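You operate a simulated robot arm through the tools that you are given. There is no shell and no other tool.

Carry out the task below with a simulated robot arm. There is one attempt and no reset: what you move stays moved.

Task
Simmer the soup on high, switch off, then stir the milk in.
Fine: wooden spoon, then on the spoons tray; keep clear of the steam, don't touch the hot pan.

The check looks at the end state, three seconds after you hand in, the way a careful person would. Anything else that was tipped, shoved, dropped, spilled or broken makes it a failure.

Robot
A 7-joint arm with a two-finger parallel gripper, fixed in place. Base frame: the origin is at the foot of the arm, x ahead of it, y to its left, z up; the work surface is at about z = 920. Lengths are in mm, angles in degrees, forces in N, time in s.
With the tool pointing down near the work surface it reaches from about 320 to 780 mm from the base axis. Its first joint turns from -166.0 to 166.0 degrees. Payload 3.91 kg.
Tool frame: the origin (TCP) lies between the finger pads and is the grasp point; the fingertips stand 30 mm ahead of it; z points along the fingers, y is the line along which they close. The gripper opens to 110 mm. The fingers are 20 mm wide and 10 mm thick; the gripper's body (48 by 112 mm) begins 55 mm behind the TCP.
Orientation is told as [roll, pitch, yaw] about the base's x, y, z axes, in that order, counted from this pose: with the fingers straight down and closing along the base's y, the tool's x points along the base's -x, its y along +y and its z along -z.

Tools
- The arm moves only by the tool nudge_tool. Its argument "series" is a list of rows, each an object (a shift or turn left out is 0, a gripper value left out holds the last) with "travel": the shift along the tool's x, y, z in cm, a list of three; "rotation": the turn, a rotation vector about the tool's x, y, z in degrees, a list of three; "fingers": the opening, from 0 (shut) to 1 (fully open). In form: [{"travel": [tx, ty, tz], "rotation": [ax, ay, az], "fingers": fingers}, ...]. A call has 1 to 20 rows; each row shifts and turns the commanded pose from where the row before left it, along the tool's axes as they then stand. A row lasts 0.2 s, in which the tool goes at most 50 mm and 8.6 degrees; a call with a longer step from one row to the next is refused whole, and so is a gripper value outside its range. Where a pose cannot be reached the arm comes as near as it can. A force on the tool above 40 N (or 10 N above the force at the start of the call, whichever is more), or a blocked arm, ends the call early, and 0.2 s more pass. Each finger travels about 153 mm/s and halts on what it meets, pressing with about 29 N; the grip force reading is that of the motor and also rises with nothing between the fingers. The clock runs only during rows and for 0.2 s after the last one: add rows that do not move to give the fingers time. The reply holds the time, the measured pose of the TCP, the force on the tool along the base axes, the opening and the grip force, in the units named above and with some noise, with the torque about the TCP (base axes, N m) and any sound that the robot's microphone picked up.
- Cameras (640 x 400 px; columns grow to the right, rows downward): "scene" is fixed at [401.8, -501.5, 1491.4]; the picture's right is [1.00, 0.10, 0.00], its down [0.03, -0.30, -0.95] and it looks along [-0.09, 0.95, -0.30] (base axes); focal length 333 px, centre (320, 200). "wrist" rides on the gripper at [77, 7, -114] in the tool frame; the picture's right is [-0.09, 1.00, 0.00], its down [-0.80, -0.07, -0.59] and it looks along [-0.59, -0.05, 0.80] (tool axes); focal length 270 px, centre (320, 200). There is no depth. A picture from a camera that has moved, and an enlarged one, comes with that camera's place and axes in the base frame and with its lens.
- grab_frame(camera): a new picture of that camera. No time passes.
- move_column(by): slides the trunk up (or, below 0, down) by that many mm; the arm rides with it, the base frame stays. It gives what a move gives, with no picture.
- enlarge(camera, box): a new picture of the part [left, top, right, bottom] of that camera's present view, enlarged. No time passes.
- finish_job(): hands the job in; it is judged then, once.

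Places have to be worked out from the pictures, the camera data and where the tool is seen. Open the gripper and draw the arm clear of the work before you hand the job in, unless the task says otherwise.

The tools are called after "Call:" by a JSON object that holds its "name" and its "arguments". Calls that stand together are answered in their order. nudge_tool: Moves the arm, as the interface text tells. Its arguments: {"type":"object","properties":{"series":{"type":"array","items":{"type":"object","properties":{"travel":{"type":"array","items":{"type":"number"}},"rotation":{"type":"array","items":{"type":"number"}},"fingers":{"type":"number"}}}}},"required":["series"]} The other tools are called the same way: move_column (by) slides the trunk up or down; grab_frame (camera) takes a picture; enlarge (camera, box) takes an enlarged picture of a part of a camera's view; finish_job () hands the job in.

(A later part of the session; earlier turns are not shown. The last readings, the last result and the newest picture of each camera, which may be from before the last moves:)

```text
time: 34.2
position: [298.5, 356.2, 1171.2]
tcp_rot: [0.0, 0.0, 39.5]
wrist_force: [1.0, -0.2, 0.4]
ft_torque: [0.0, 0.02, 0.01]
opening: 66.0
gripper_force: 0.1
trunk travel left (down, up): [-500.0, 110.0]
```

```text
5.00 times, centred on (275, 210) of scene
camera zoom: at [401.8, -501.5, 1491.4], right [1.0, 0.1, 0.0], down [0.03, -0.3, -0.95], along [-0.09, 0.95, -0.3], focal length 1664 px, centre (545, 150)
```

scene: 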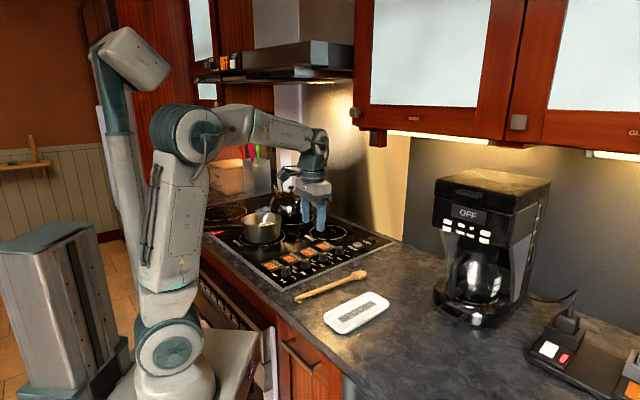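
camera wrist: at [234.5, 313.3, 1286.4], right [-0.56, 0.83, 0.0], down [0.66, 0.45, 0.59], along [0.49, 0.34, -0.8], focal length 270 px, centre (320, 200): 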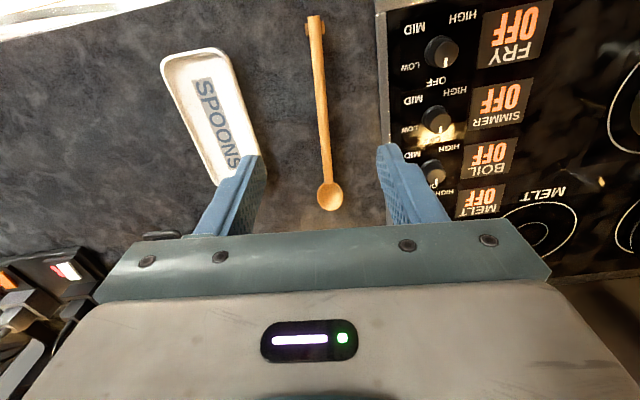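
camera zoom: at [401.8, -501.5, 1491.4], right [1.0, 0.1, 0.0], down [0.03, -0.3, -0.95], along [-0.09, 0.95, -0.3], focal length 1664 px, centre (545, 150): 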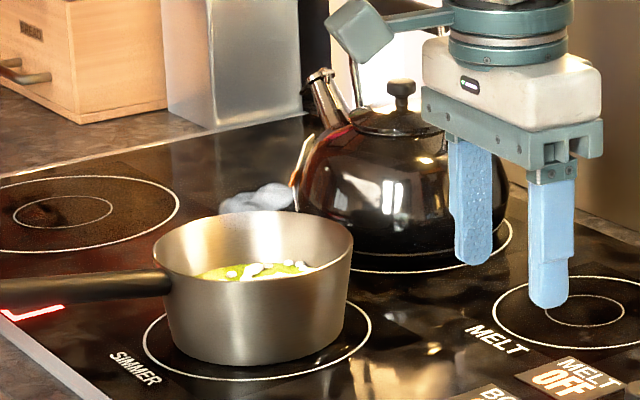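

The handle is about 14 mm thick and lies at z≈935, propped by a small foot at its end. I tilt the nose 30° toward the bowl, so that later the spoon can hang upright with the tool reaching outward, and check the pose.

Call:
{"name": "nudge_tool", "arguments": {"series": [{"rotation": [0, -7.5, 0]}, {"rotation": [0, -7.5, 0]}, {"rotation": [0, -7.5, 0]}, {"rotation": [0, -7.5, 0]}, {}]}}

Call:
{"name": "grab_frame", "arguments": {"camera": "wrist"}}

Call:
{"name": "grab_frame", "arguments": {"camera": "scene"}}

```text
time: 35.4
position: [298.7, 355.7, 1170.9]
tcp_rot: [0.0, -30.1, 39.4]
wrist_force: [0.0, -0.3, -0.8]
ft_torque: [0.01, -0.01, -0.02]
opening: 66.1
gripper_force: 0.1
trunk travel left (down, up): [-500.0, 110.0]
```

```text
taken
camera wrist: at [198.4, 282.9, 1232.0], right [-0.58, 0.82, 0.04], down [0.35, 0.2, 0.92], along [0.74, 0.54, -0.4], focal length 270 px, centre (320, 200)
```

wrist: 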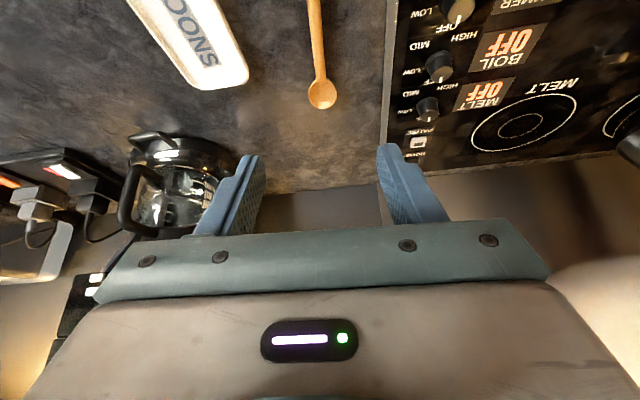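

```text
taken
```

scene: 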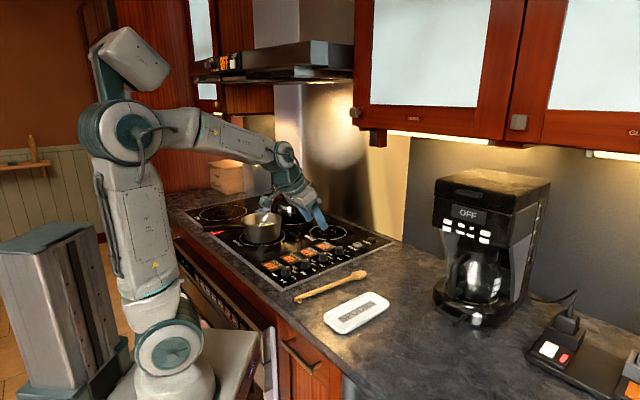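

The tilted pose is reachable. I descend to about z=1000 above the handle, correcting 2 mm sideways and 8 mm back, and look.

Call:
{"name": "nudge_tool", "arguments": {"series": [{"travel": [2.3, 0.055, 3.58]}, {"travel": [2.3, 0.055, 3.58]}, {"travel": [2.3, 0.055, 3.58]}, {"travel": [2.3, 0.055, 3.58]}, {}]}}

Call:
{"name": "grab_frame", "arguments": {"camera": "wrist"}}

Call:
{"name": "enlarge", "arguments": {"camera": "scene", "box": [240, 210, 380, 320]}}

```text
time: 36.6
position: [287.5, 352.9, 1004.4]
tcp_rot: [0.0, -30.1, 39.7]
wrist_force: [-0.1, -0.7, 0.7]
ft_torque: [-0.01, -0.01, 0.03]
opening: 66.2
gripper_force: 0.1
trunk travel left (down, up): [-500.0, 110.0]
```

```text
taken
camera wrist: at [188.3, 280.0, 1064.1], right [-0.58, 0.82, 0.04], down [0.35, 0.2, 0.92], along [0.74, 0.54, -0.4], focal length 270 px, centre (320, 200)
```

wrist: 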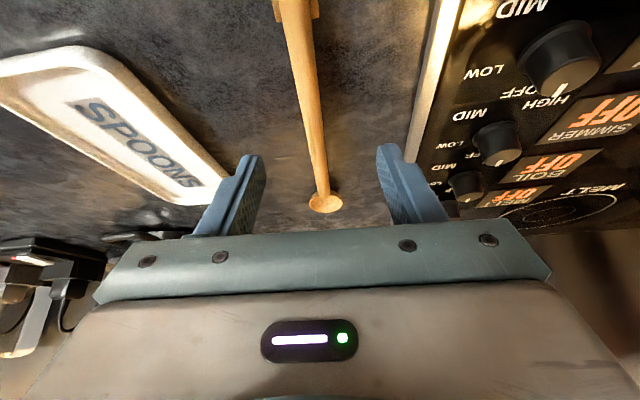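

```text
3.64 times, centred on (310, 265) of scene
camera zoom: at [401.8, -501.5, 1491.4], right [1.0, 0.1, 0.0], down [0.03, -0.3, -0.95], along [-0.09, 0.95, -0.3], focal length 1210 px, centre (356, -36)
```

zoom: 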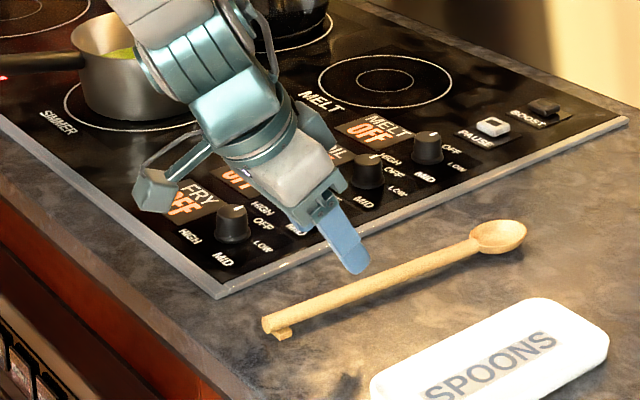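

The handle is about 3 mm to one side of centre; I correct, lower the last 48 mm and then close gently.

Call:
{"name": "nudge_tool", "arguments": {"series": [{"travel": [0.8, -0.28, 1.4]}, {"travel": [0.8, 0, 1.4]}, {"travel": [0.8, 0, 1.36]}, {}]}}

Call:
{"name": "grab_frame", "arguments": {"camera": "wrist"}}

Call:
{"name": "enlarge", "arguments": {"camera": "scene", "box": [270, 240, 380, 320]}}

```text
time: 37.6
position: [291.4, 351.6, 953.9]
tcp_rot: [0.1, -29.9, 39.5]
wrist_force: [-0.3, 0.6, -0.2]
ft_torque: [0.0, 0.01, -0.01]
opening: 66.1
gripper_force: 0.0
trunk travel left (down, up): [-500.0, 110.0]
```

```text
taken
camera wrist: at [192.0, 278.3, 1015.5], right [-0.57, 0.82, 0.04], down [0.35, 0.2, 0.92], along [0.74, 0.54, -0.4], focal length 270 px, centre (320, 200)
```

wrist: 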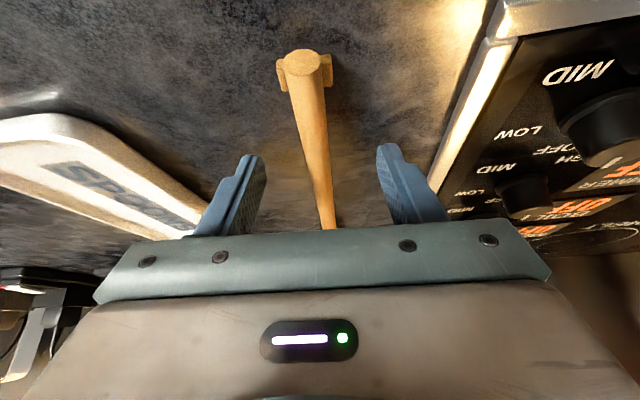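

```text
5.00 times, centred on (325, 280) of scene
camera zoom: at [401.8, -501.5, 1491.4], right [1.0, 0.1, 0.0], down [0.03, -0.3, -0.95], along [-0.09, 0.95, -0.3], focal length 1664 px, centre (295, -200)
```

zoom: 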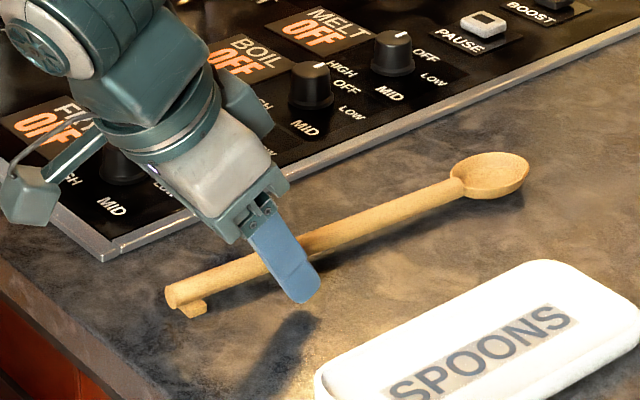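

The handle runs between the fingers. I close on it.

Call:
{"name": "nudge_tool", "arguments": {"series": [{"fingers": 0.35}, {"fingers": 0.2}, {"fingers": 0.05}, {"fingers": 0.0}, {}, {}]}}

Call:
{"name": "grab_frame", "arguments": {"camera": "wrist"}}

Call:
{"name": "enlarge", "arguments": {"camera": "scene", "box": [270, 240, 380, 320]}}

```text
time: 39.0
position: [292.7, 351.4, 954.6]
tcp_rot: [-0.1, -30.0, 39.5]
wrist_force: [-0.2, -0.9, 0.3]
ft_torque: [0.02, 0.0, 0.05]
opening: 12.7
gripper_force: 29.0
trunk travel left (down, up): [-500.0, 110.0]
```

```text
taken
camera wrist: at [192.0, 278.3, 1015.7], right [-0.58, 0.82, 0.04], down [0.35, 0.2, 0.92], along [0.74, 0.54, -0.4], focal length 270 px, centre (320, 200)
```

wrist: 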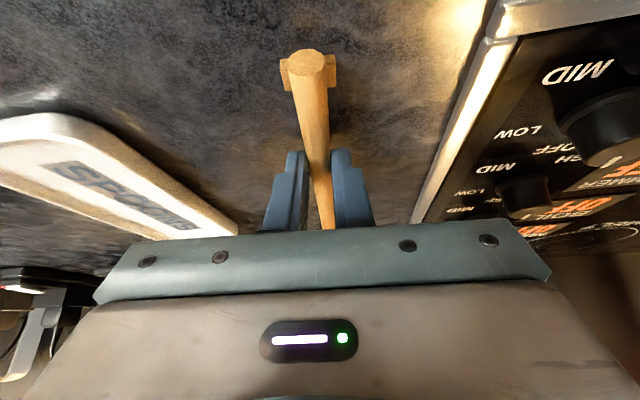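

```text
5.00 times, centred on (325, 280) of scene
camera zoom: at [401.8, -501.5, 1491.4], right [1.0, 0.1, 0.0], down [0.03, -0.3, -0.95], along [-0.09, 0.95, -0.3], focal length 1664 px, centre (295, -200)
```

zoom: 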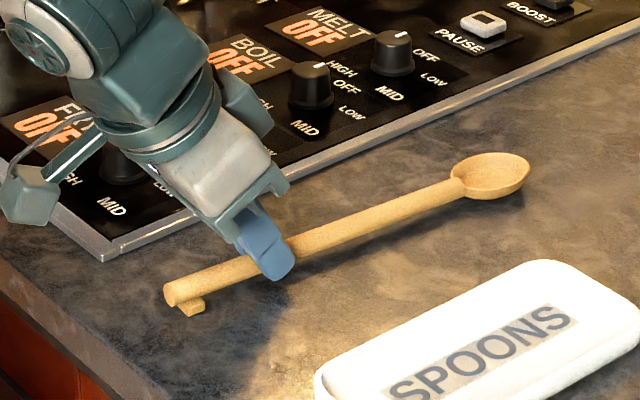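

Gripped at 12.7 mm. I lift straight up and check that the spoon comes along without slipping.

Call:
{"name": "nudge_tool", "arguments": {"series": [{"travel": [-0.5, 0, -0.866]}, {"travel": [-1.5, 0, -2.6]}, {"travel": [-2.0, 0, -3.46]}, {"travel": [-2.0, 0, -3.46]}, {"travel": [-2.0, 0, -3.46]}, {"travel": [-2.0, 0, -3.46]}, {"travel": [-2.0, 0, -3.46]}, {"travel": [-2.0, 0, -3.46]}, {"travel": [-2.0, 0, -3.46]}, {}]}}

Call:
{"name": "grab_frame", "arguments": {"camera": "scene"}}

Call:
{"name": "grab_frame", "arguments": {"camera": "wrist"}}

Call:
{"name": "enlarge", "arguments": {"camera": "scene", "box": [235, 200, 295, 240]}}

```text
time: 41.2
position: [291.3, 352.5, 1270.9]
tcp_rot: [-0.1, -30.0, 39.5]
wrist_force: [0.6, -0.5, -0.7]
ft_torque: [-0.03, 0.05, 0.03]
opening: 13.1
gripper_force: 28.7
trunk travel left (down, up): [-500.0, 110.0]
```

```text
taken
```

scene: 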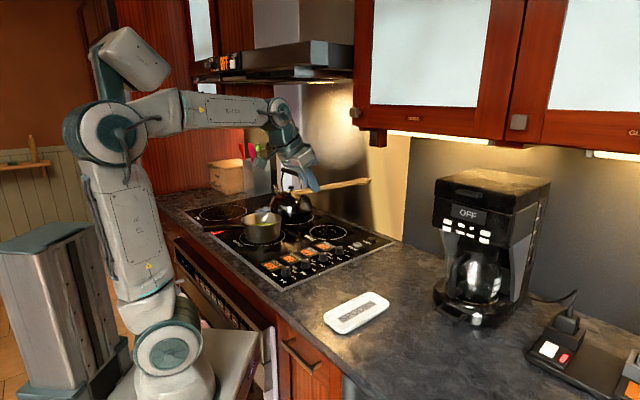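

```text
taken
camera wrist: at [191.9, 278.6, 1332.6], right [-0.58, 0.82, 0.04], down [0.35, 0.2, 0.92], along [0.74, 0.54, -0.4], focal length 270 px, centre (320, 200)
```

wrist: 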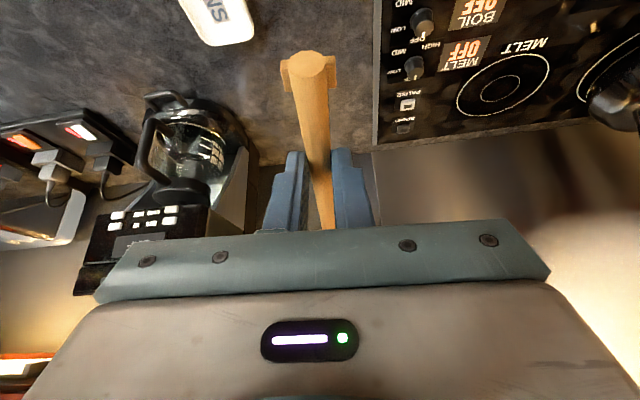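

```text
10.00 times, centred on (265, 220) of scene
camera zoom: at [401.8, -501.5, 1491.4], right [1.0, 0.1, 0.0], down [0.03, -0.3, -0.95], along [-0.09, 0.95, -0.3], focal length 3329 px, centre (870, 0)
```

zoom: 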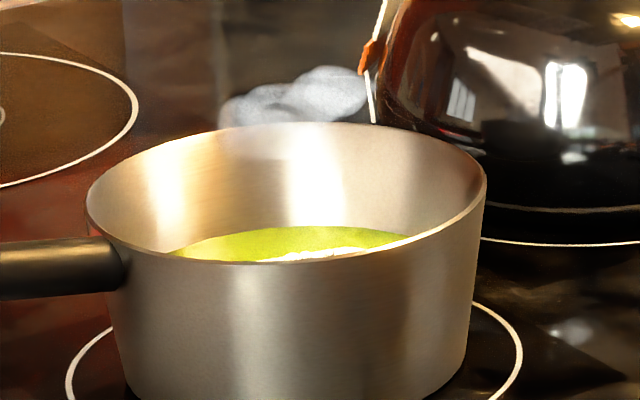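

The spoon is held firmly and level; bubbles have stopped but a steam puff remains, which I triangulate near (54, 719, 1057), over the near rim. I bring the tool upright and turn the spoon's bowl toward the robot's side, staying away from the pan, while the steam fades.

Call:
{"name": "nudge_tool", "arguments": {"series": [{"rotation": [0, 7.5, 0]}, {"rotation": [0, 7.5, 0]}, {"rotation": [0, 7.5, 0]}, {"rotation": [0, 7.5, 0]}, {"rotation": [0, 0, 8.25]}, {"rotation": [0, 0, 8.25]}, {"rotation": [0, 0, 8.25]}, {"rotation": [0, 0, 8.25]}, {"rotation": [0, 0, 8.25]}, {"rotation": [0, 0, 8.25]}, {"rotation": [0, 0, 8.25]}, {"rotation": [0, 0, 8.25]}, {}]}}

Call:
{"name": "grab_frame", "arguments": {"camera": "scene"}}

Call:
{"name": "grab_frame", "arguments": {"camera": "wrist"}}

```text
time: 44.0
position: [292.6, 352.4, 1273.4]
tcp_rot: [-0.1, -0.2, -26.5]
wrist_force: [0.4, -0.4, -0.2]
ft_torque: [-0.01, 0.01, 0.0]
opening: 12.8
gripper_force: 29.5
trunk travel left (down, up): [-500.0, 110.0]
```

```text
taken
```

scene: 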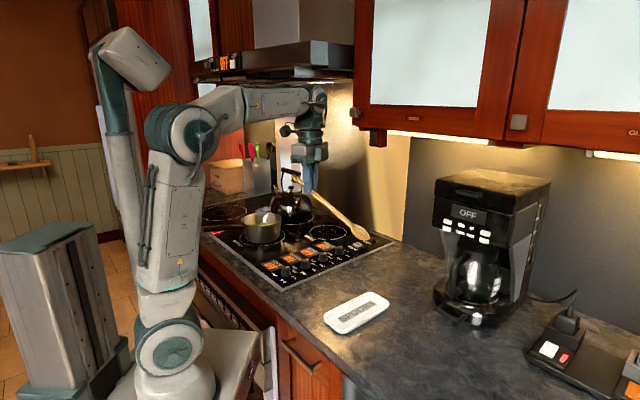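

```text
taken
camera wrist: at [227.1, 392.9, 1388.5], right [0.52, 0.85, 0.0], down [0.68, -0.42, 0.59], along [0.51, -0.31, -0.8], focal length 270 px, centre (320, 200)
```

wrist: 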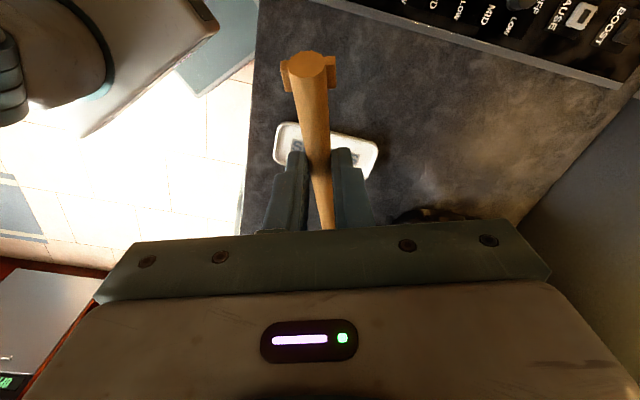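

I complete the yaw to about -93°, then check the steam again.

Call:
{"name": "nudge_tool", "arguments": {"series": [{"rotation": [0, 0, 8.3]}, {"rotation": [0, 0, 8.3]}, {"rotation": [0, 0, 8.3]}, {"rotation": [0, 0, 8.3]}, {"rotation": [0, 0, 8.3]}, {"rotation": [0, 0, 8.3]}, {"rotation": [0, 0, 8.3]}, {"rotation": [0, 0, 8.3]}, {}]}}

Call:
{"name": "grab_frame", "arguments": {"camera": "scene"}}

Call:
{"name": "enlarge", "arguments": {"camera": "scene", "box": [220, 190, 300, 250]}}

```text
time: 46.0
position: [291.6, 351.0, 1273.3]
tcp_rot: [-0.1, 0.0, -92.9]
wrist_force: [0.2, 1.1, -0.4]
ft_torque: [0.05, 0.03, 0.03]
opening: 13.0
gripper_force: 29.2
trunk travel left (down, up): [-500.0, 110.0]
```

```text
taken
```

scene: 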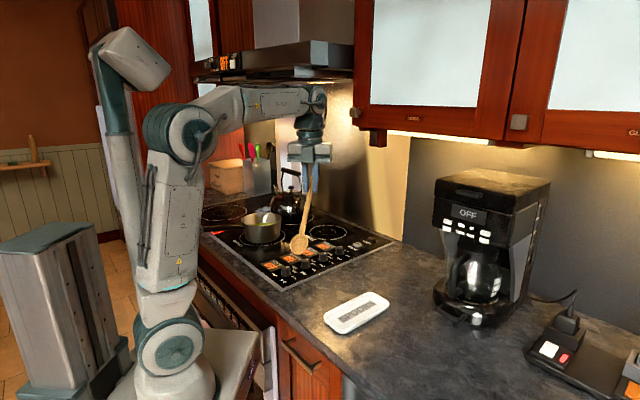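

```text
6.67 times, centred on (260, 220) of scene
camera zoom: at [401.8, -501.5, 1491.4], right [1.0, 0.1, 0.0], down [0.03, -0.3, -0.95], along [-0.09, 0.95, -0.3], focal length 2219 px, centre (720, 67)
```

zoom: 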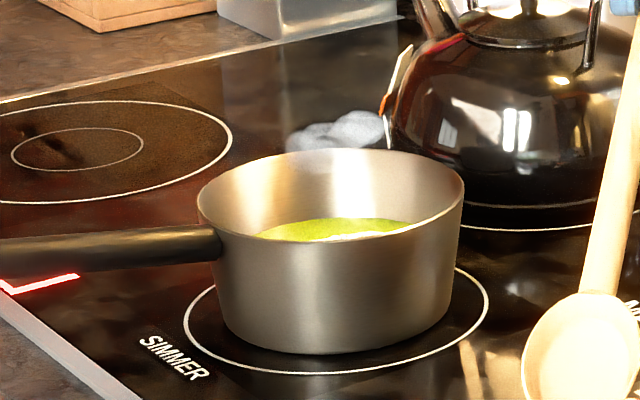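

The steam puff persists while the soup has stopped bubbling. I move to a spot well short of the pan and swing the spoon upright there, which also gives the wrist camera a good view of the pan and steam.

Call:
{"name": "nudge_tool", "arguments": {"series": [{"travel": [2.22, -3.86, 0]}, {"travel": [2.22, -3.86, 0]}, {"travel": [2.22, -3.86, 0]}, {"travel": [2.22, -3.86, 0]}, {"travel": [2.22, -3.86, 0]}, {"travel": [2.22, -3.86, 0]}, {"travel": [2.22, -3.86, 0]}, {"rotation": [0, 7.5, 0]}, {"rotation": [0, 7.5, 0]}, {"rotation": [0, 7.5, 0]}, {"rotation": [0, 7.5, 0]}, {}]}}

Call:
{"name": "grab_frame", "arguments": {"camera": "scene"}}

Call:
{"name": "grab_frame", "arguments": {"camera": "wrist"}}

```text
time: 47.9
position: [120.3, 507.6, 1282.9]
tcp_rot: [-1.2, 11.6, -102.7]
wrist_force: [-0.2, 0.0, 0.0]
ft_torque: [0.04, -0.01, -0.02]
opening: 12.7
gripper_force: 28.7
trunk travel left (down, up): [-500.0, 110.0]
stopped in row 9: the arm was blocked; the commanded pose is now the measured one
```

```text
taken
```

scene: 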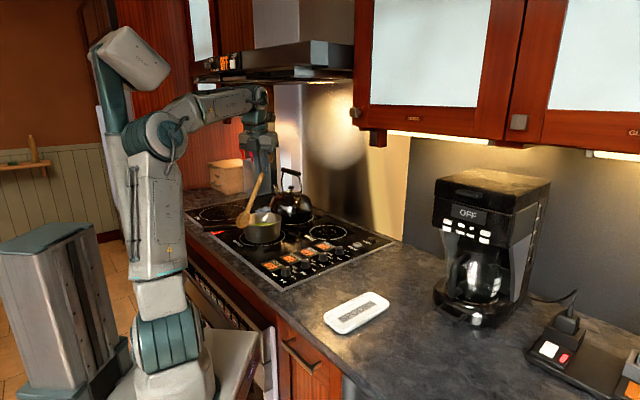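

```text
taken
camera wrist: at [140.1, 557.7, 1410.4], right [0.95, -0.3, -0.04], down [-0.26, -0.87, 0.42], along [-0.16, -0.39, -0.91], focal length 270 px, centre (320, 200)
```

wrist: 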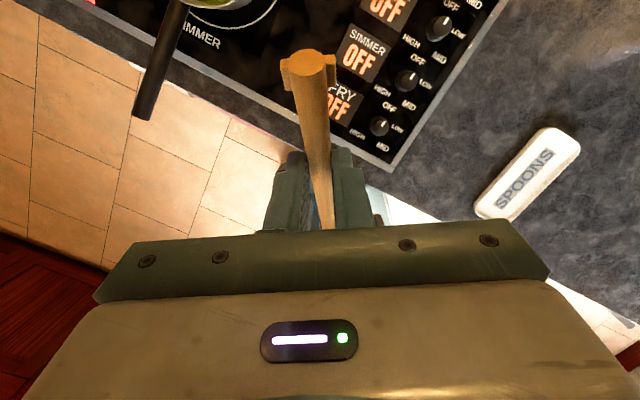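

The arm stopped: distance and height are as commanded, but the first joint lags 10°, with no force at the tool, so a link may have met something such as the hood or cabinet. I look closely before moving.

Call:
{"name": "enlarge", "arguments": {"camera": "scene", "box": [180, 30, 360, 150]}}

Call:
{"name": "enlarge", "arguments": {"camera": "scene", "box": [70, 20, 300, 180]}}

Call:
{"name": "enlarge", "arguments": {"camera": "scene", "box": [210, 120, 310, 260]}}

```text
3.33 times, centred on (270, 90) of scene
camera zoom: at [401.8, -501.5, 1491.4], right [1.0, 0.1, 0.0], down [0.03, -0.3, -0.95], along [-0.09, 0.95, -0.3], focal length 1110 px, centre (487, 567)
```

zoom: 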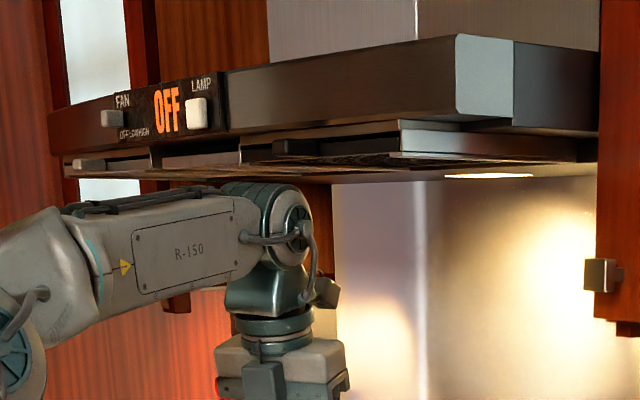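

```text
2.50 times, centred on (185, 100) of scene
camera zoom: at [401.8, -501.5, 1491.4], right [1.0, 0.1, 0.0], down [0.03, -0.3, -0.95], along [-0.09, 0.95, -0.3], focal length 832 px, centre (658, 450)
```

zoom: 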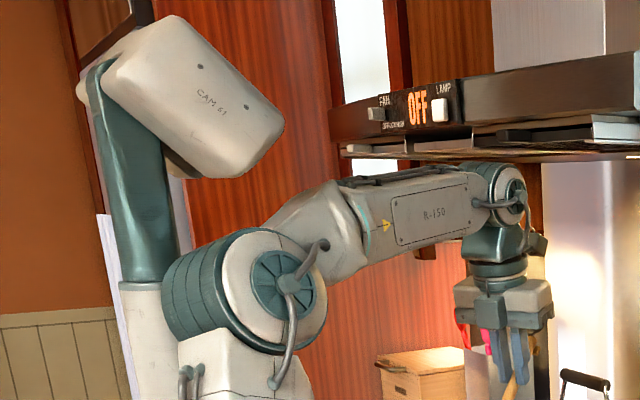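

```text
2.86 times, centred on (260, 190) of scene
camera zoom: at [401.8, -501.5, 1491.4], right [1.0, 0.1, 0.0], down [0.03, -0.3, -0.95], along [-0.09, 0.95, -0.3], focal length 951 px, centre (491, 229)
```

zoom: 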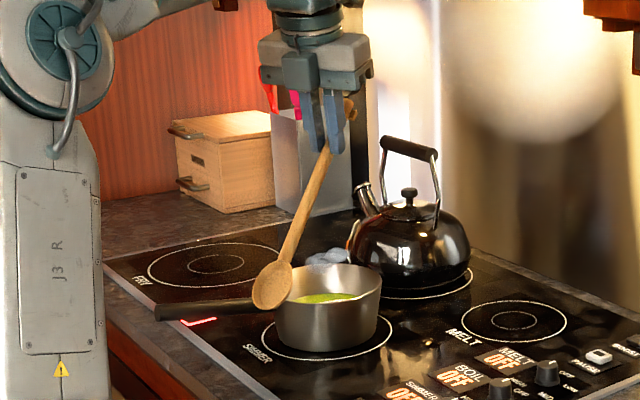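

The wrist housing is right under the range hood, which is what blocked it (hood display still OFF). I back straight down by 80 mm to get clear of it.

Call:
{"name": "nudge_tool", "arguments": {"series": [{"travel": [-0.4, 0, 1.95]}, {"travel": [-0.6, 0, 2.9]}, {"travel": [-0.6, 0, 2.9]}, {}]}}

Call:
{"name": "enlarge", "arguments": {"camera": "scene", "box": [160, 30, 380, 250]}}

Call:
{"name": "enlarge", "arguments": {"camera": "scene", "box": [180, 30, 360, 150]}}

```text
time: 48.9
position: [119.3, 508.6, 1202.8]
tcp_rot: [-1.0, 11.5, -102.7]
wrist_force: [0.9, 0.5, 0.3]
ft_torque: [-0.01, 0.0, 0.0]
opening: 12.8
gripper_force: 29.4
trunk travel left (down, up): [-500.0, 110.0]
```

```text
1.82 times, centred on (270, 140) of scene
camera zoom: at [401.8, -501.5, 1491.4], right [1.0, 0.1, 0.0], down [0.03, -0.3, -0.95], along [-0.09, 0.95, -0.3], focal length 605 px, centre (411, 309)
```

zoom: 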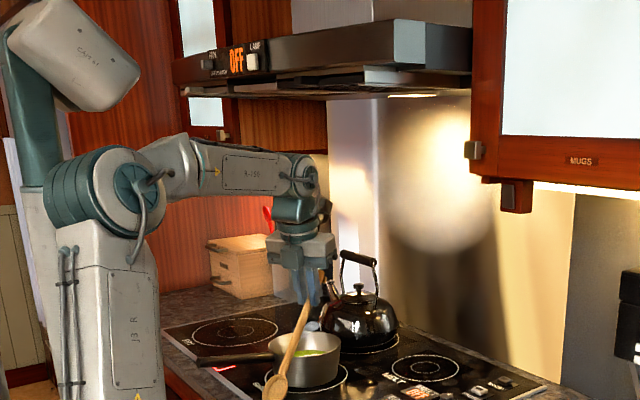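

```text
3.33 times, centred on (270, 90) of scene
camera zoom: at [401.8, -501.5, 1491.4], right [1.0, 0.1, 0.0], down [0.03, -0.3, -0.95], along [-0.09, 0.95, -0.3], focal length 1110 px, centre (487, 567)
```

zoom: 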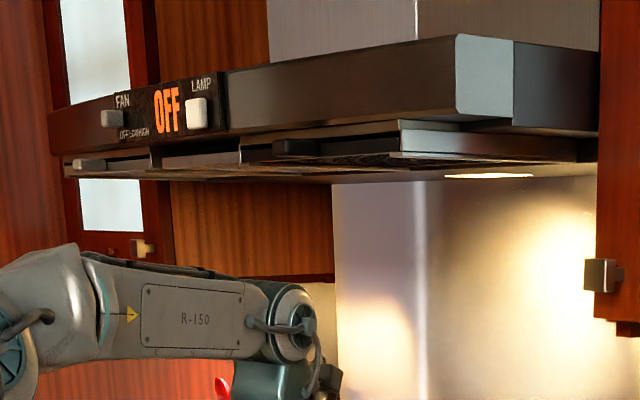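

Clear of the hood now. I start swinging the spoon upright with the tool nose going outward, in stages.

Call:
{"name": "nudge_tool", "arguments": {"series": [{"rotation": [0, 8, 0]}, {"rotation": [0, 8, 0]}, {"rotation": [0, 8, 0]}, {"rotation": [0, 8, 0]}, {}]}}

Call:
{"name": "grab_frame", "arguments": {"camera": "scene"}}

Call:
{"name": "grab_frame", "arguments": {"camera": "wrist"}}

```text
time: 50.1
position: [123.9, 524.4, 1198.7]
tcp_rot: [-1.4, 43.5, -103.4]
wrist_force: [0.4, 0.4, -0.7]
ft_torque: [0.02, 0.04, -0.03]
opening: 13.0
gripper_force: 29.0
out of reach, approached as far as the arm can: row 4
trunk travel left (down, up): [-500.0, 110.0]
```

```text
taken
```

scene: 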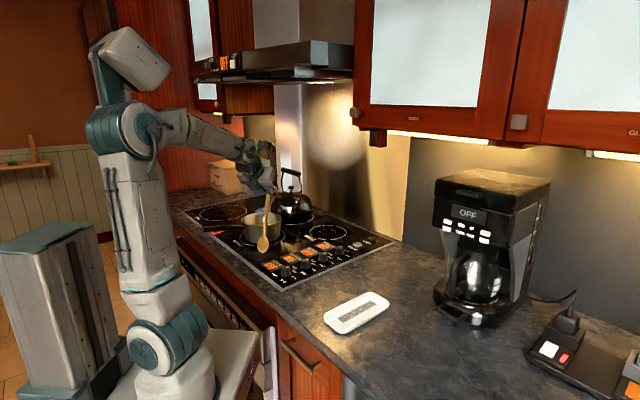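

```text
taken
camera wrist: at [127.7, 501.4, 1335.0], right [0.96, -0.28, -0.08], down [-0.28, -0.95, -0.12], along [-0.04, 0.14, -0.99], focal length 270 px, centre (320, 200)
```

wrist: 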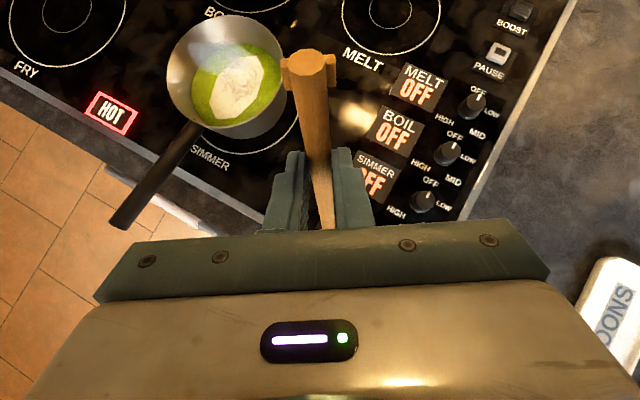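

This is a good view of the pan: milk patch in the middle, HOT light lit, a faint haze of steam. I zoom in to place the steam.

Call:
{"name": "enlarge", "arguments": {"camera": "wrist", "box": [140, 0, 320, 140]}}

Call:
{"name": "enlarge", "arguments": {"camera": "scene", "box": [220, 170, 320, 260]}}

```text
2.86 times, centred on (230, 70) of wrist
camera zoom: at [127.7, 501.4, 1335.0], right [0.96, -0.28, -0.08], down [-0.28, -0.95, -0.12], along [-0.04, 0.14, -0.99], focal length 772 px, centre (577, 571)
```

zoom: 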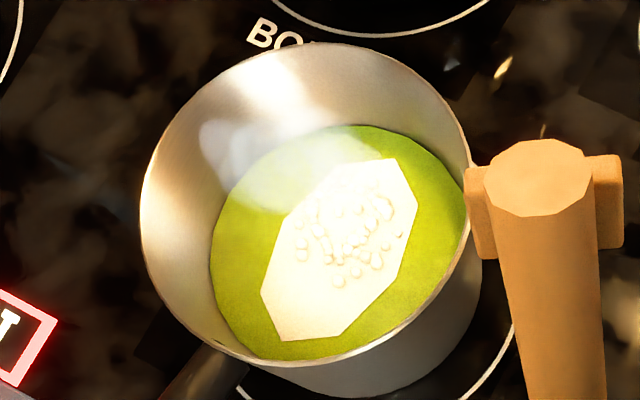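

```text
4.44 times, centred on (270, 215) of scene
camera zoom: at [401.8, -501.5, 1491.4], right [1.0, 0.1, 0.0], down [0.03, -0.3, -0.95], along [-0.09, 0.95, -0.3], focal length 1480 px, centre (542, 133)
```

zoom: 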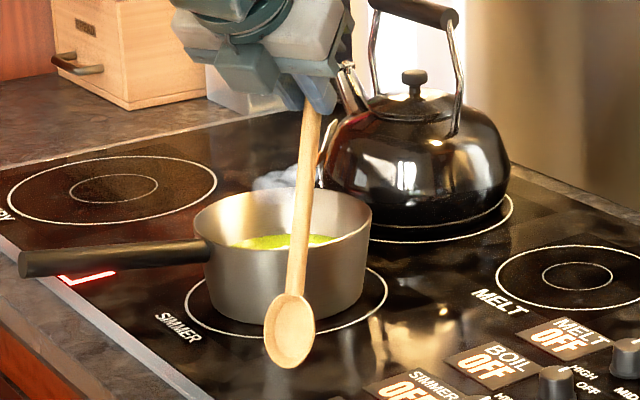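

The steam sits about 45 mm above the rim over the pan's middle, so I want the hand to stay outside the pan's outline with the spoon leaning. The arm is near a fold limit here; lowering the trunk should help, so I first raise the tool 80 mm.

Call:
{"name": "nudge_tool", "arguments": {"series": [{"travel": [1.4, 0, -1.45]}, {"travel": [1.4, 0, -1.45]}, {"travel": [1.4, 0, -1.45]}, {"travel": [1.4, 0, -1.45]}, {}]}}

Call:
{"name": "grab_frame", "arguments": {"camera": "scene"}}

```text
time: 51.3
position: [127.8, 534.1, 1276.7]
tcp_rot: [-1.3, 43.4, -103.5]
wrist_force: [0.4, 0.6, 0.0]
ft_torque: [-0.01, 0.01, 0.0]
opening: 12.9
gripper_force: 29.1
out of reach, approached as far as the arm can: row 1, 3
trunk travel left (down, up): [-500.0, 110.0]
```

```text
taken
```

scene: 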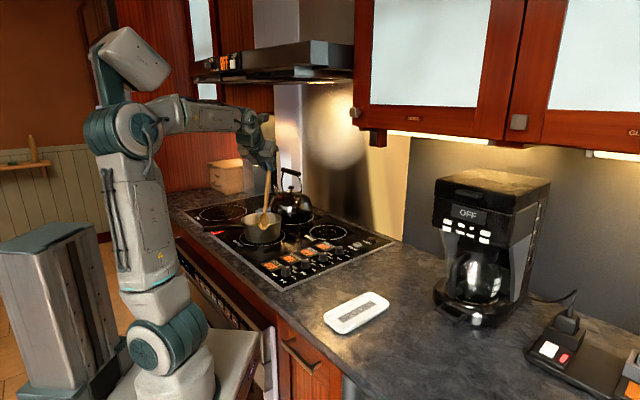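

I lower the trunk 80 mm to test this way of gaining wrist freedom; the spoon tip goes back to about z=985 over bare cooktop.

Call:
{"name": "move_column", "arguments": {"by": -80}}

Call:
{"name": "grab_frame", "arguments": {"camera": "scene"}}

Call:
{"name": "grab_frame", "arguments": {"camera": "wrist"}}

```text
time: 52.5
position: [129.1, 532.8, 1197.0]
tcp_rot: [-1.4, 43.4, -103.3]
wrist_force: [-0.3, 0.5, -0.5]
ft_torque: [-0.01, -0.01, 0.02]
opening: 12.7
gripper_force: 29.3
trunk travel left (down, up): [-420.0, 190.0]
```

```text
taken
```

scene: 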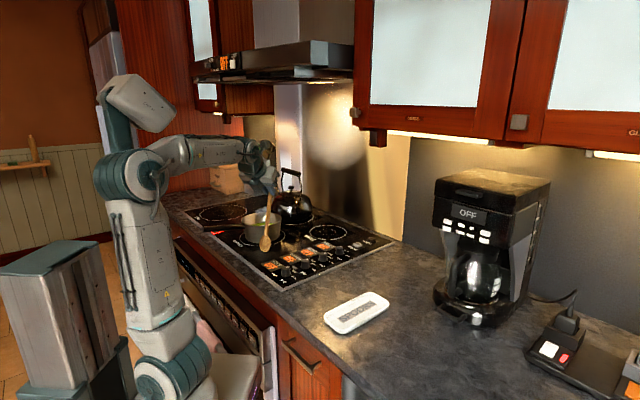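

```text
taken
camera wrist: at [132.4, 510.2, 1333.7], right [0.96, -0.28, -0.08], down [-0.28, -0.95, -0.12], along [-0.04, 0.13, -0.99], focal length 270 px, centre (320, 200)
```

wrist: 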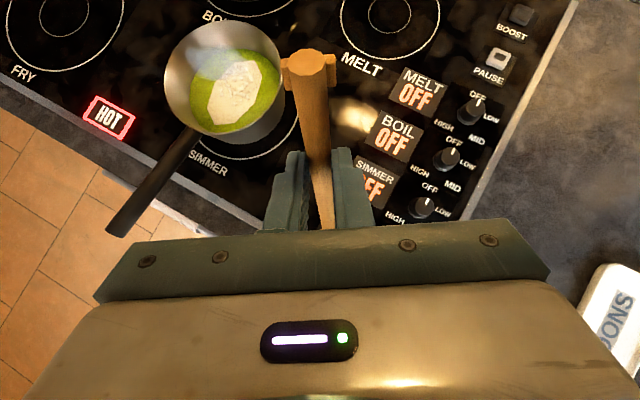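

That works. I raise the tool another 80 mm within reach and continue the tilt.

Call:
{"name": "nudge_tool", "arguments": {"series": [{"travel": [1.4, 0, -1.45]}, {"travel": [1.4, 0, -1.45]}, {"travel": [1.4, 0, -1.45]}, {"travel": [1.4, 0, -1.45]}, {"rotation": [0, 7.5, 0]}, {"rotation": [0, 7.5, 0]}, {}]}}

Call:
{"name": "grab_frame", "arguments": {"camera": "scene"}}

```text
time: 54.0
position: [189.9, 514.4, 1288.5]
tcp_rot: [-22.0, 56.9, -121.5]
wrist_force: [-0.4, 0.1, -0.7]
ft_torque: [0.0, 0.02, 0.0]
opening: 12.9
gripper_force: 29.4
trunk travel left (down, up): [-420.0, 190.0]
stopped in row 7: the arm was blocked; the commanded pose is now the measured one
```

```text
taken
```

scene: 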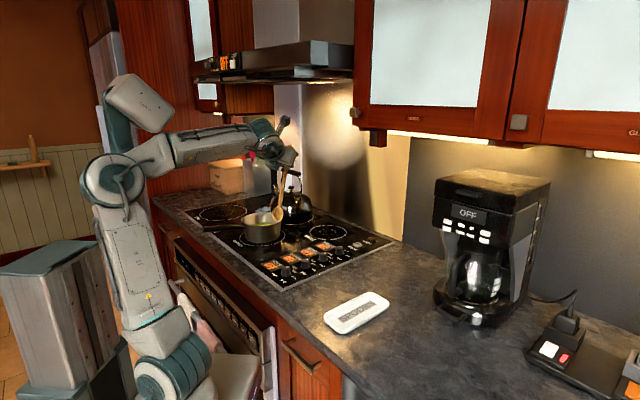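

The arm swung its elbow and stopped again; I check what is touching before going on.

Call:
{"name": "enlarge", "arguments": {"camera": "scene", "box": [50, 60, 310, 260]}}

Call:
{"name": "enlarge", "arguments": {"camera": "scene", "box": [210, 90, 330, 260]}}

Call:
{"name": "grab_frame", "arguments": {"camera": "wrist"}}

```text
2.00 times, centred on (180, 160) of scene
camera zoom: at [401.8, -501.5, 1491.4], right [1.0, 0.1, 0.0], down [0.03, -0.3, -0.95], along [-0.09, 0.95, -0.3], focal length 666 px, centre (600, 280)
```

zoom: 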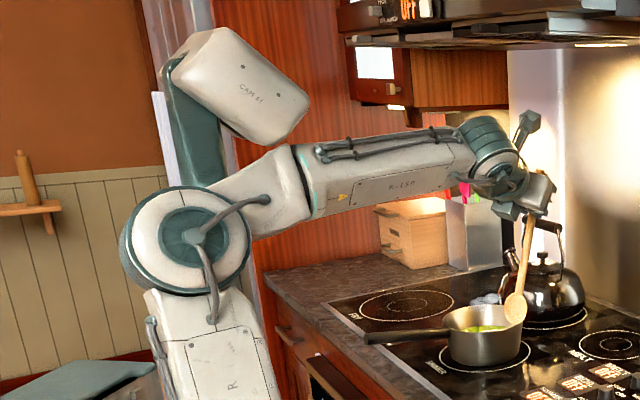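

```text
2.35 times, centred on (270, 175) of scene
camera zoom: at [401.8, -501.5, 1491.4], right [1.0, 0.1, 0.0], down [0.03, -0.3, -0.95], along [-0.09, 0.95, -0.3], focal length 783 px, centre (438, 259)
```

zoom: 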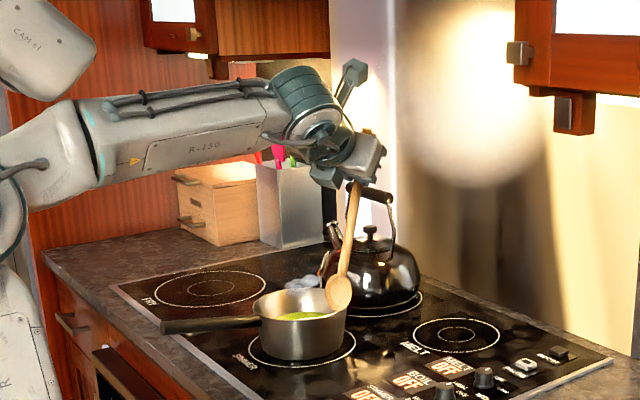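

```text
taken
camera wrist: at [208.7, 450.2, 1410.7], right [0.93, -0.26, -0.28], down [-0.35, -0.87, -0.36], along [-0.15, 0.43, -0.89], focal length 270 px, centre (320, 200)
```

wrist: 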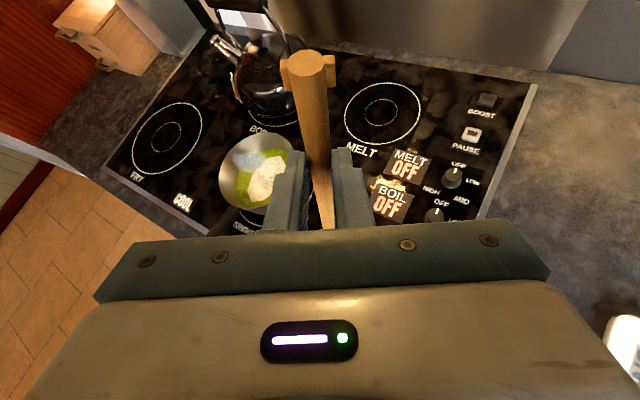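

The hob light has changed from HOT to COOL, and nothing seems to be touched; the arm just changed configuration. Approaching with the tool pointing more to the left (from the pan's right side) should leave the arm less folded, so I first take out the roll.

Call:
{"name": "nudge_tool", "arguments": {"series": [{"rotation": [0, 0, -4.6]}, {"rotation": [0, 0, -4.6]}, {"rotation": [0, 0, -4.5]}, {}]}}

Call:
{"name": "grab_frame", "arguments": {"camera": "scene"}}

```text
time: 55.0
position: [179.8, 511.2, 1298.2]
tcp_rot: [-9.0, 60.9, -99.6]
wrist_force: [0.4, 0.4, -0.4]
ft_torque: [0.01, 0.01, 0.0]
opening: 12.7
gripper_force: 29.1
trunk travel left (down, up): [-420.0, 190.0]
```

```text
taken
```

scene: 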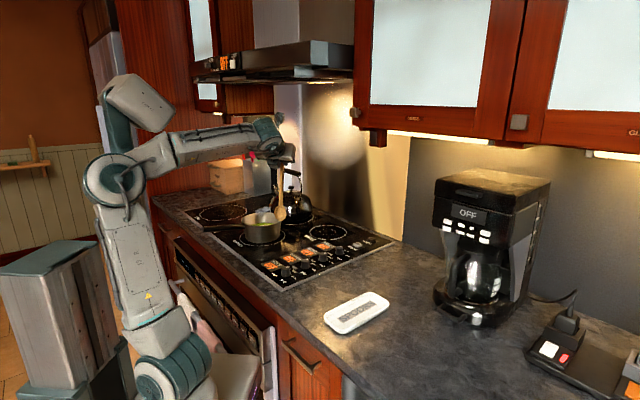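

I let the arm settle for a moment and read the pose again.

Call:
{"name": "nudge_tool", "arguments": {"series": [{}, {}, {}]}}

```text
time: 55.8
position: [187.9, 510.7, 1298.2]
tcp_rot: [-9.1, 60.9, -100.7]
wrist_force: [-0.3, 0.1, -0.4]
ft_torque: [-0.06, 0.01, -0.03]
opening: 12.8
gripper_force: 29.3
trunk travel left (down, up): [-420.0, 190.0]
```

The spoon now hangs vertically below the tool with its tip near z≈1085. I yaw the tool about the vertical so it points up-left toward the pan from the right, keeping the spoon hanging.

Call:
{"name": "nudge_tool", "arguments": {"series": [{"rotation": [6.99, -0.61, -3.84]}, {"rotation": [6.99, -0.61, -3.84]}, {"rotation": [6.99, -0.61, -3.84]}, {"rotation": [6.99, -0.61, -3.84]}, {}, {}]}}

Call:
{"name": "grab_frame", "arguments": {"camera": "scene"}}

Call:
{"name": "grab_frame", "arguments": {"camera": "wrist"}}

```text
time: 57.1
position: [188.3, 513.5, 1291.7]
tcp_rot: [-2.1, 57.5, -65.5]
wrist_force: [-0.1, -0.4, -0.4]
ft_torque: [-0.02, -0.03, -0.01]
opening: 13.0
gripper_force: 29.0
trunk travel left (down, up): [-420.0, 190.0]
```

```text
taken
```

scene: 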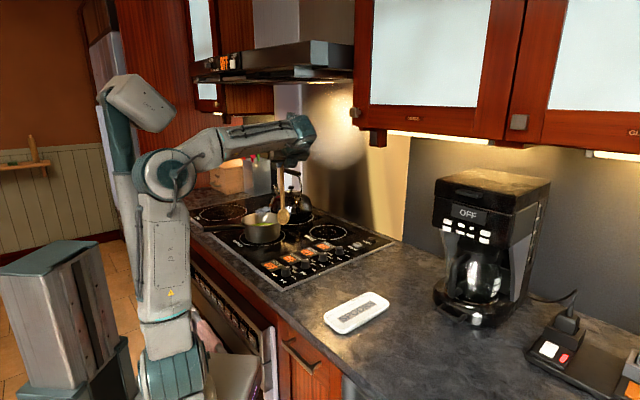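

```text
taken
camera wrist: at [221.1, 468.8, 1418.1], right [0.91, 0.4, -0.09], down [0.34, -0.87, -0.36], along [-0.22, 0.29, -0.93], focal length 270 px, centre (320, 200)
```

wrist: 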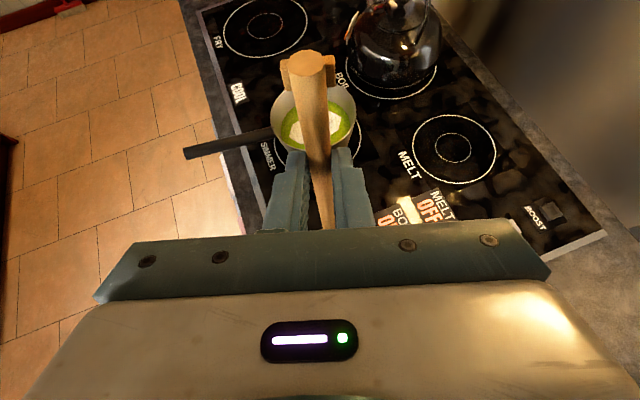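

The posture is comfortable now and the pan lies straight ahead. I look again for steam.

Call:
{"name": "enlarge", "arguments": {"camera": "scene", "box": [220, 160, 320, 250]}}

Call:
{"name": "enlarge", "arguments": {"camera": "wrist", "box": [220, 40, 400, 170]}}

```text
4.44 times, centred on (270, 205) of scene
camera zoom: at [401.8, -501.5, 1491.4], right [1.0, 0.1, 0.0], down [0.03, -0.3, -0.95], along [-0.09, 0.95, -0.3], focal length 1480 px, centre (542, 178)
```

zoom: 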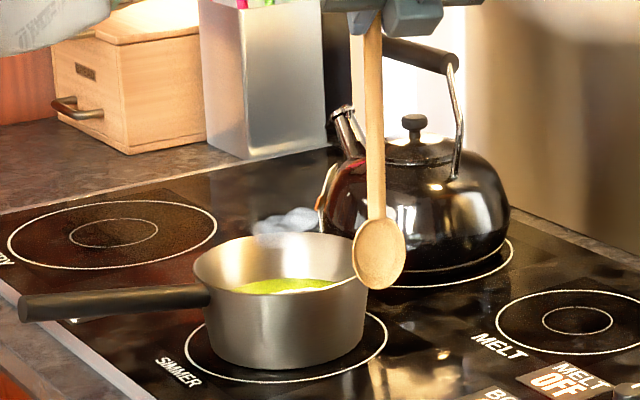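

```text
3.08 times, centred on (310, 105) of wrist
camera zoom: at [221.1, 468.8, 1418.1], right [0.91, 0.4, -0.09], down [0.34, -0.87, -0.36], along [-0.22, 0.29, -0.93], focal length 832 px, centre (351, 492)
```

zoom: 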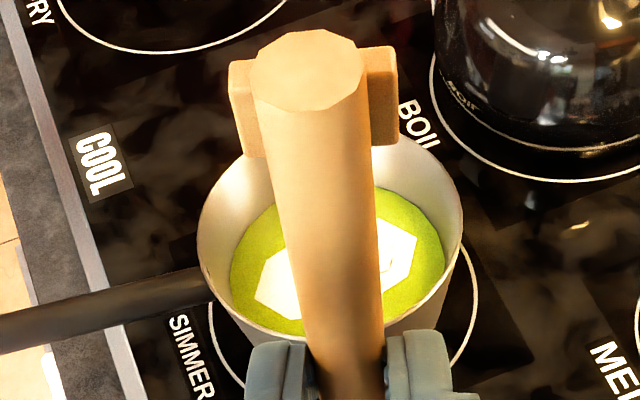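

A little steam still hangs over the pan. I tilt the tool to horizontal so that the spoon leans 30° with its bowl forward, still well short of the pan and above it.

Call:
{"name": "nudge_tool", "arguments": {"series": [{"rotation": [0, 8, 0]}, {"rotation": [0, 8, 0]}, {"rotation": [0, 8, 0]}, {"rotation": [0, 8, 0]}, {}, {}]}}

Call:
{"name": "grab_frame", "arguments": {"camera": "scene"}}

Call:
{"name": "grab_frame", "arguments": {"camera": "wrist"}}

```text
time: 58.5
position: [187.0, 514.6, 1292.2]
tcp_rot: [-70.6, 88.7, -134.3]
wrist_force: [-0.4, -0.1, -1.3]
ft_torque: [-0.04, -0.02, -0.02]
opening: 13.0
gripper_force: 29.4
trunk travel left (down, up): [-420.0, 190.0]
```

```text
taken
```

scene: 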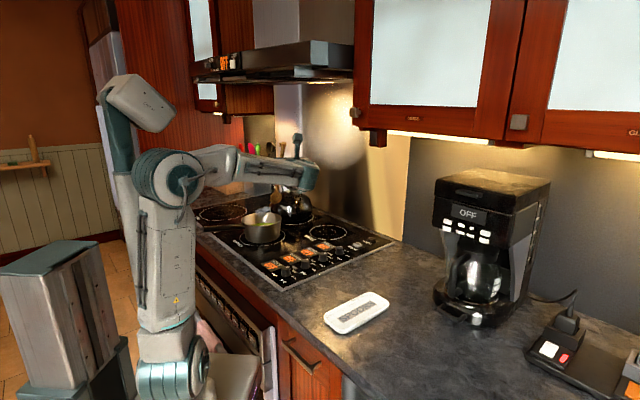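

```text
taken
camera wrist: at [246.0, 416.0, 1370.1], right [0.89, 0.44, -0.11], down [0.19, -0.58, -0.79], along [-0.41, 0.69, -0.6], focal length 270 px, centre (320, 200)
```

wrist: 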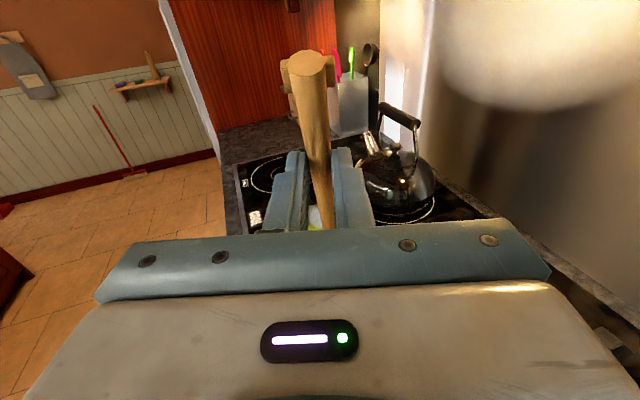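

The tool is now level, pointing along about 116°, and the spoon leans forward. I check where the bowl really is, and the steam.

Call:
{"name": "enlarge", "arguments": {"camera": "scene", "box": [220, 130, 340, 250]}}

Call:
{"name": "enlarge", "arguments": {"camera": "wrist", "box": [220, 130, 400, 250]}}

```text
3.33 times, centred on (280, 190) of scene
camera zoom: at [401.8, -501.5, 1491.4], right [1.0, 0.1, 0.0], down [0.03, -0.3, -0.95], along [-0.09, 0.95, -0.3], focal length 1110 px, centre (453, 233)
```

zoom: 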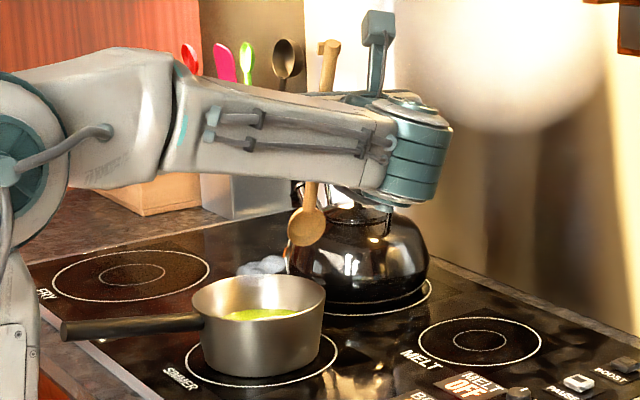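

```text
3.33 times, centred on (310, 190) of wrist
camera zoom: at [246.0, 416.0, 1370.1], right [0.89, 0.44, -0.11], down [0.19, -0.58, -0.79], along [-0.41, 0.69, -0.6], focal length 901 px, centre (353, 233)
```

zoom: 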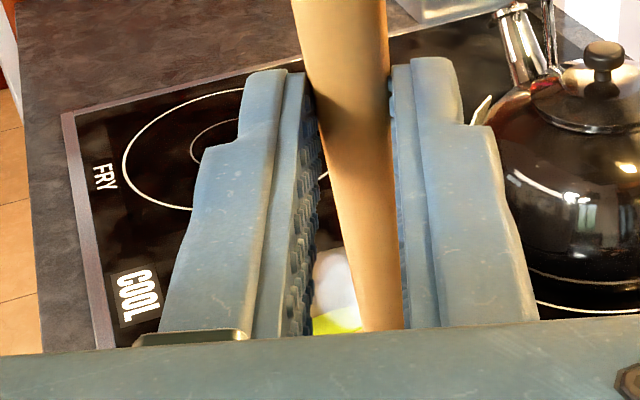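

The bowl is exactly where I computed it. I wait a few seconds here to see if the steam dies away.

Call:
{"name": "nudge_tool", "arguments": {"series": [{}, {}, {}, {}, {}, {}, {}, {}, {}, {}, {}, {}, {}, {}, {}, {}, {}, {}, {}, {}]}}

Call:
{"name": "nudge_tool", "arguments": {"series": [{}, {}, {}, {}, {}, {}, {}, {}, {}, {}, {}, {}, {}, {}, {}, {}, {}, {}, {}, {}]}}

Call:
{"name": "enlarge", "arguments": {"camera": "scene", "box": [220, 170, 310, 250]}}

```text
time: 62.8
position: [188.2, 513.9, 1293.1]
tcp_rot: [-69.2, 88.7, -132.9]
wrist_force: [0.2, -0.2, 0.6]
ft_torque: [-0.03, 0.0, -0.01]
opening: 13.0
gripper_force: 29.6
trunk travel left (down, up): [-420.0, 190.0]
```

```text
time: 67.0
position: [187.6, 513.4, 1292.1]
tcp_rot: [-69.1, 88.8, -132.8]
wrist_force: [0.0, 0.2, 0.0]
ft_torque: [0.02, 0.0, -0.01]
opening: 13.0
gripper_force: 29.3
trunk travel left (down, up): [-420.0, 190.0]
```

```text
5.00 times, centred on (265, 210) of scene
camera zoom: at [401.8, -501.5, 1491.4], right [1.0, 0.1, 0.0], down [0.03, -0.3, -0.95], along [-0.09, 0.95, -0.3], focal length 1664 px, centre (595, 150)
```

zoom: 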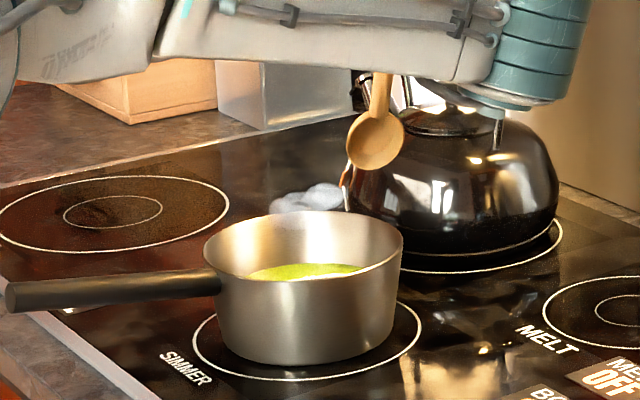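

The steam stays, so I will keep the hand outside the pan's outline, lean the spoon more (35°) and enter along its own axis so it also passes beside the puff. I tilt 5° more and move to the start of that entry line, tip at about (66, 696, 1058).

Call:
{"name": "nudge_tool", "arguments": {"series": [{"rotation": [0, 5, 0]}, {"travel": [-2.49, -0.96, 2.42]}, {"travel": [-2.49, -0.96, 2.42]}, {"travel": [-2.49, -0.96, 2.42]}, {}, {}]}}

Call:
{"name": "grab_frame", "arguments": {"camera": "wrist"}}

Call:
{"name": "enlarge", "arguments": {"camera": "scene", "box": [220, 150, 340, 250]}}

Call:
{"name": "grab_frame", "arguments": {"camera": "scene"}}

```text
time: 68.3
position: [126.1, 570.9, 1224.3]
tcp_rot: [-164.9, 85.4, 131.2]
wrist_force: [0.1, -0.7, -0.7]
ft_torque: [-0.04, 0.01, 0.0]
opening: 12.7
gripper_force: 28.6
trunk travel left (down, up): [-420.0, 190.0]
```

```text
taken
camera wrist: at [186.8, 466.5, 1291.3], right [0.89, 0.45, -0.11], down [0.15, -0.51, -0.84], along [-0.43, 0.73, -0.53], focal length 270 px, centre (320, 200)
```

wrist: 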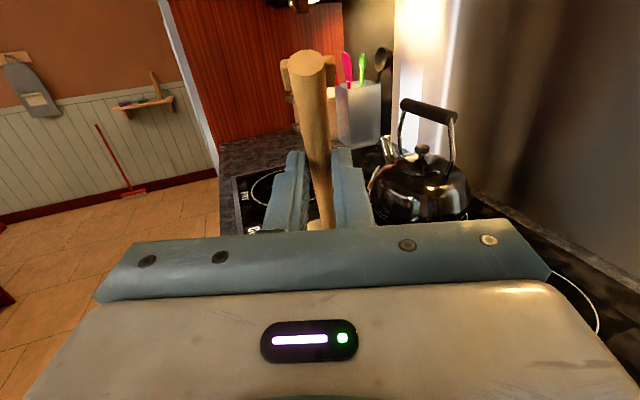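

```text
4.00 times, centred on (280, 200) of scene
camera zoom: at [401.8, -501.5, 1491.4], right [1.0, 0.1, 0.0], down [0.03, -0.3, -0.95], along [-0.09, 0.95, -0.3], focal length 1332 px, centre (480, 200)
```

zoom: 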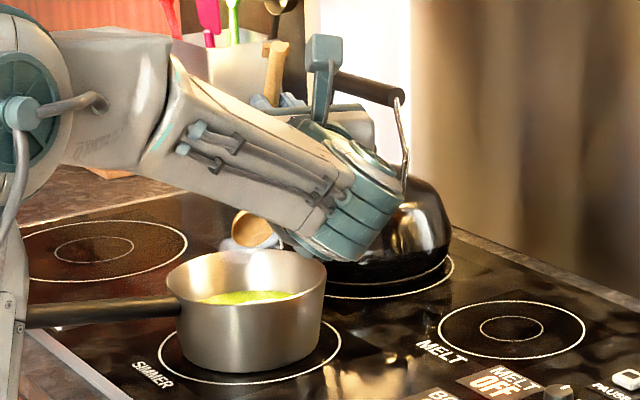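

```text
taken
```

scene: 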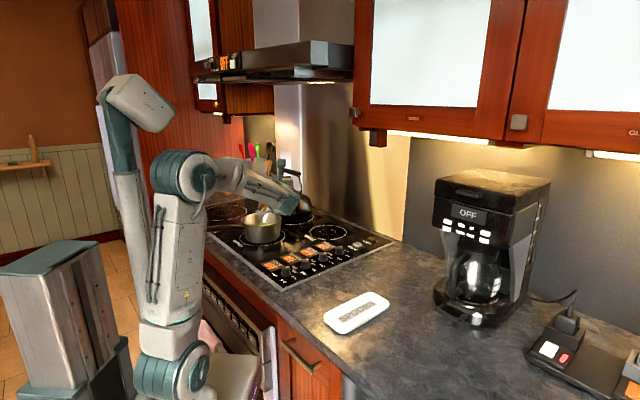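

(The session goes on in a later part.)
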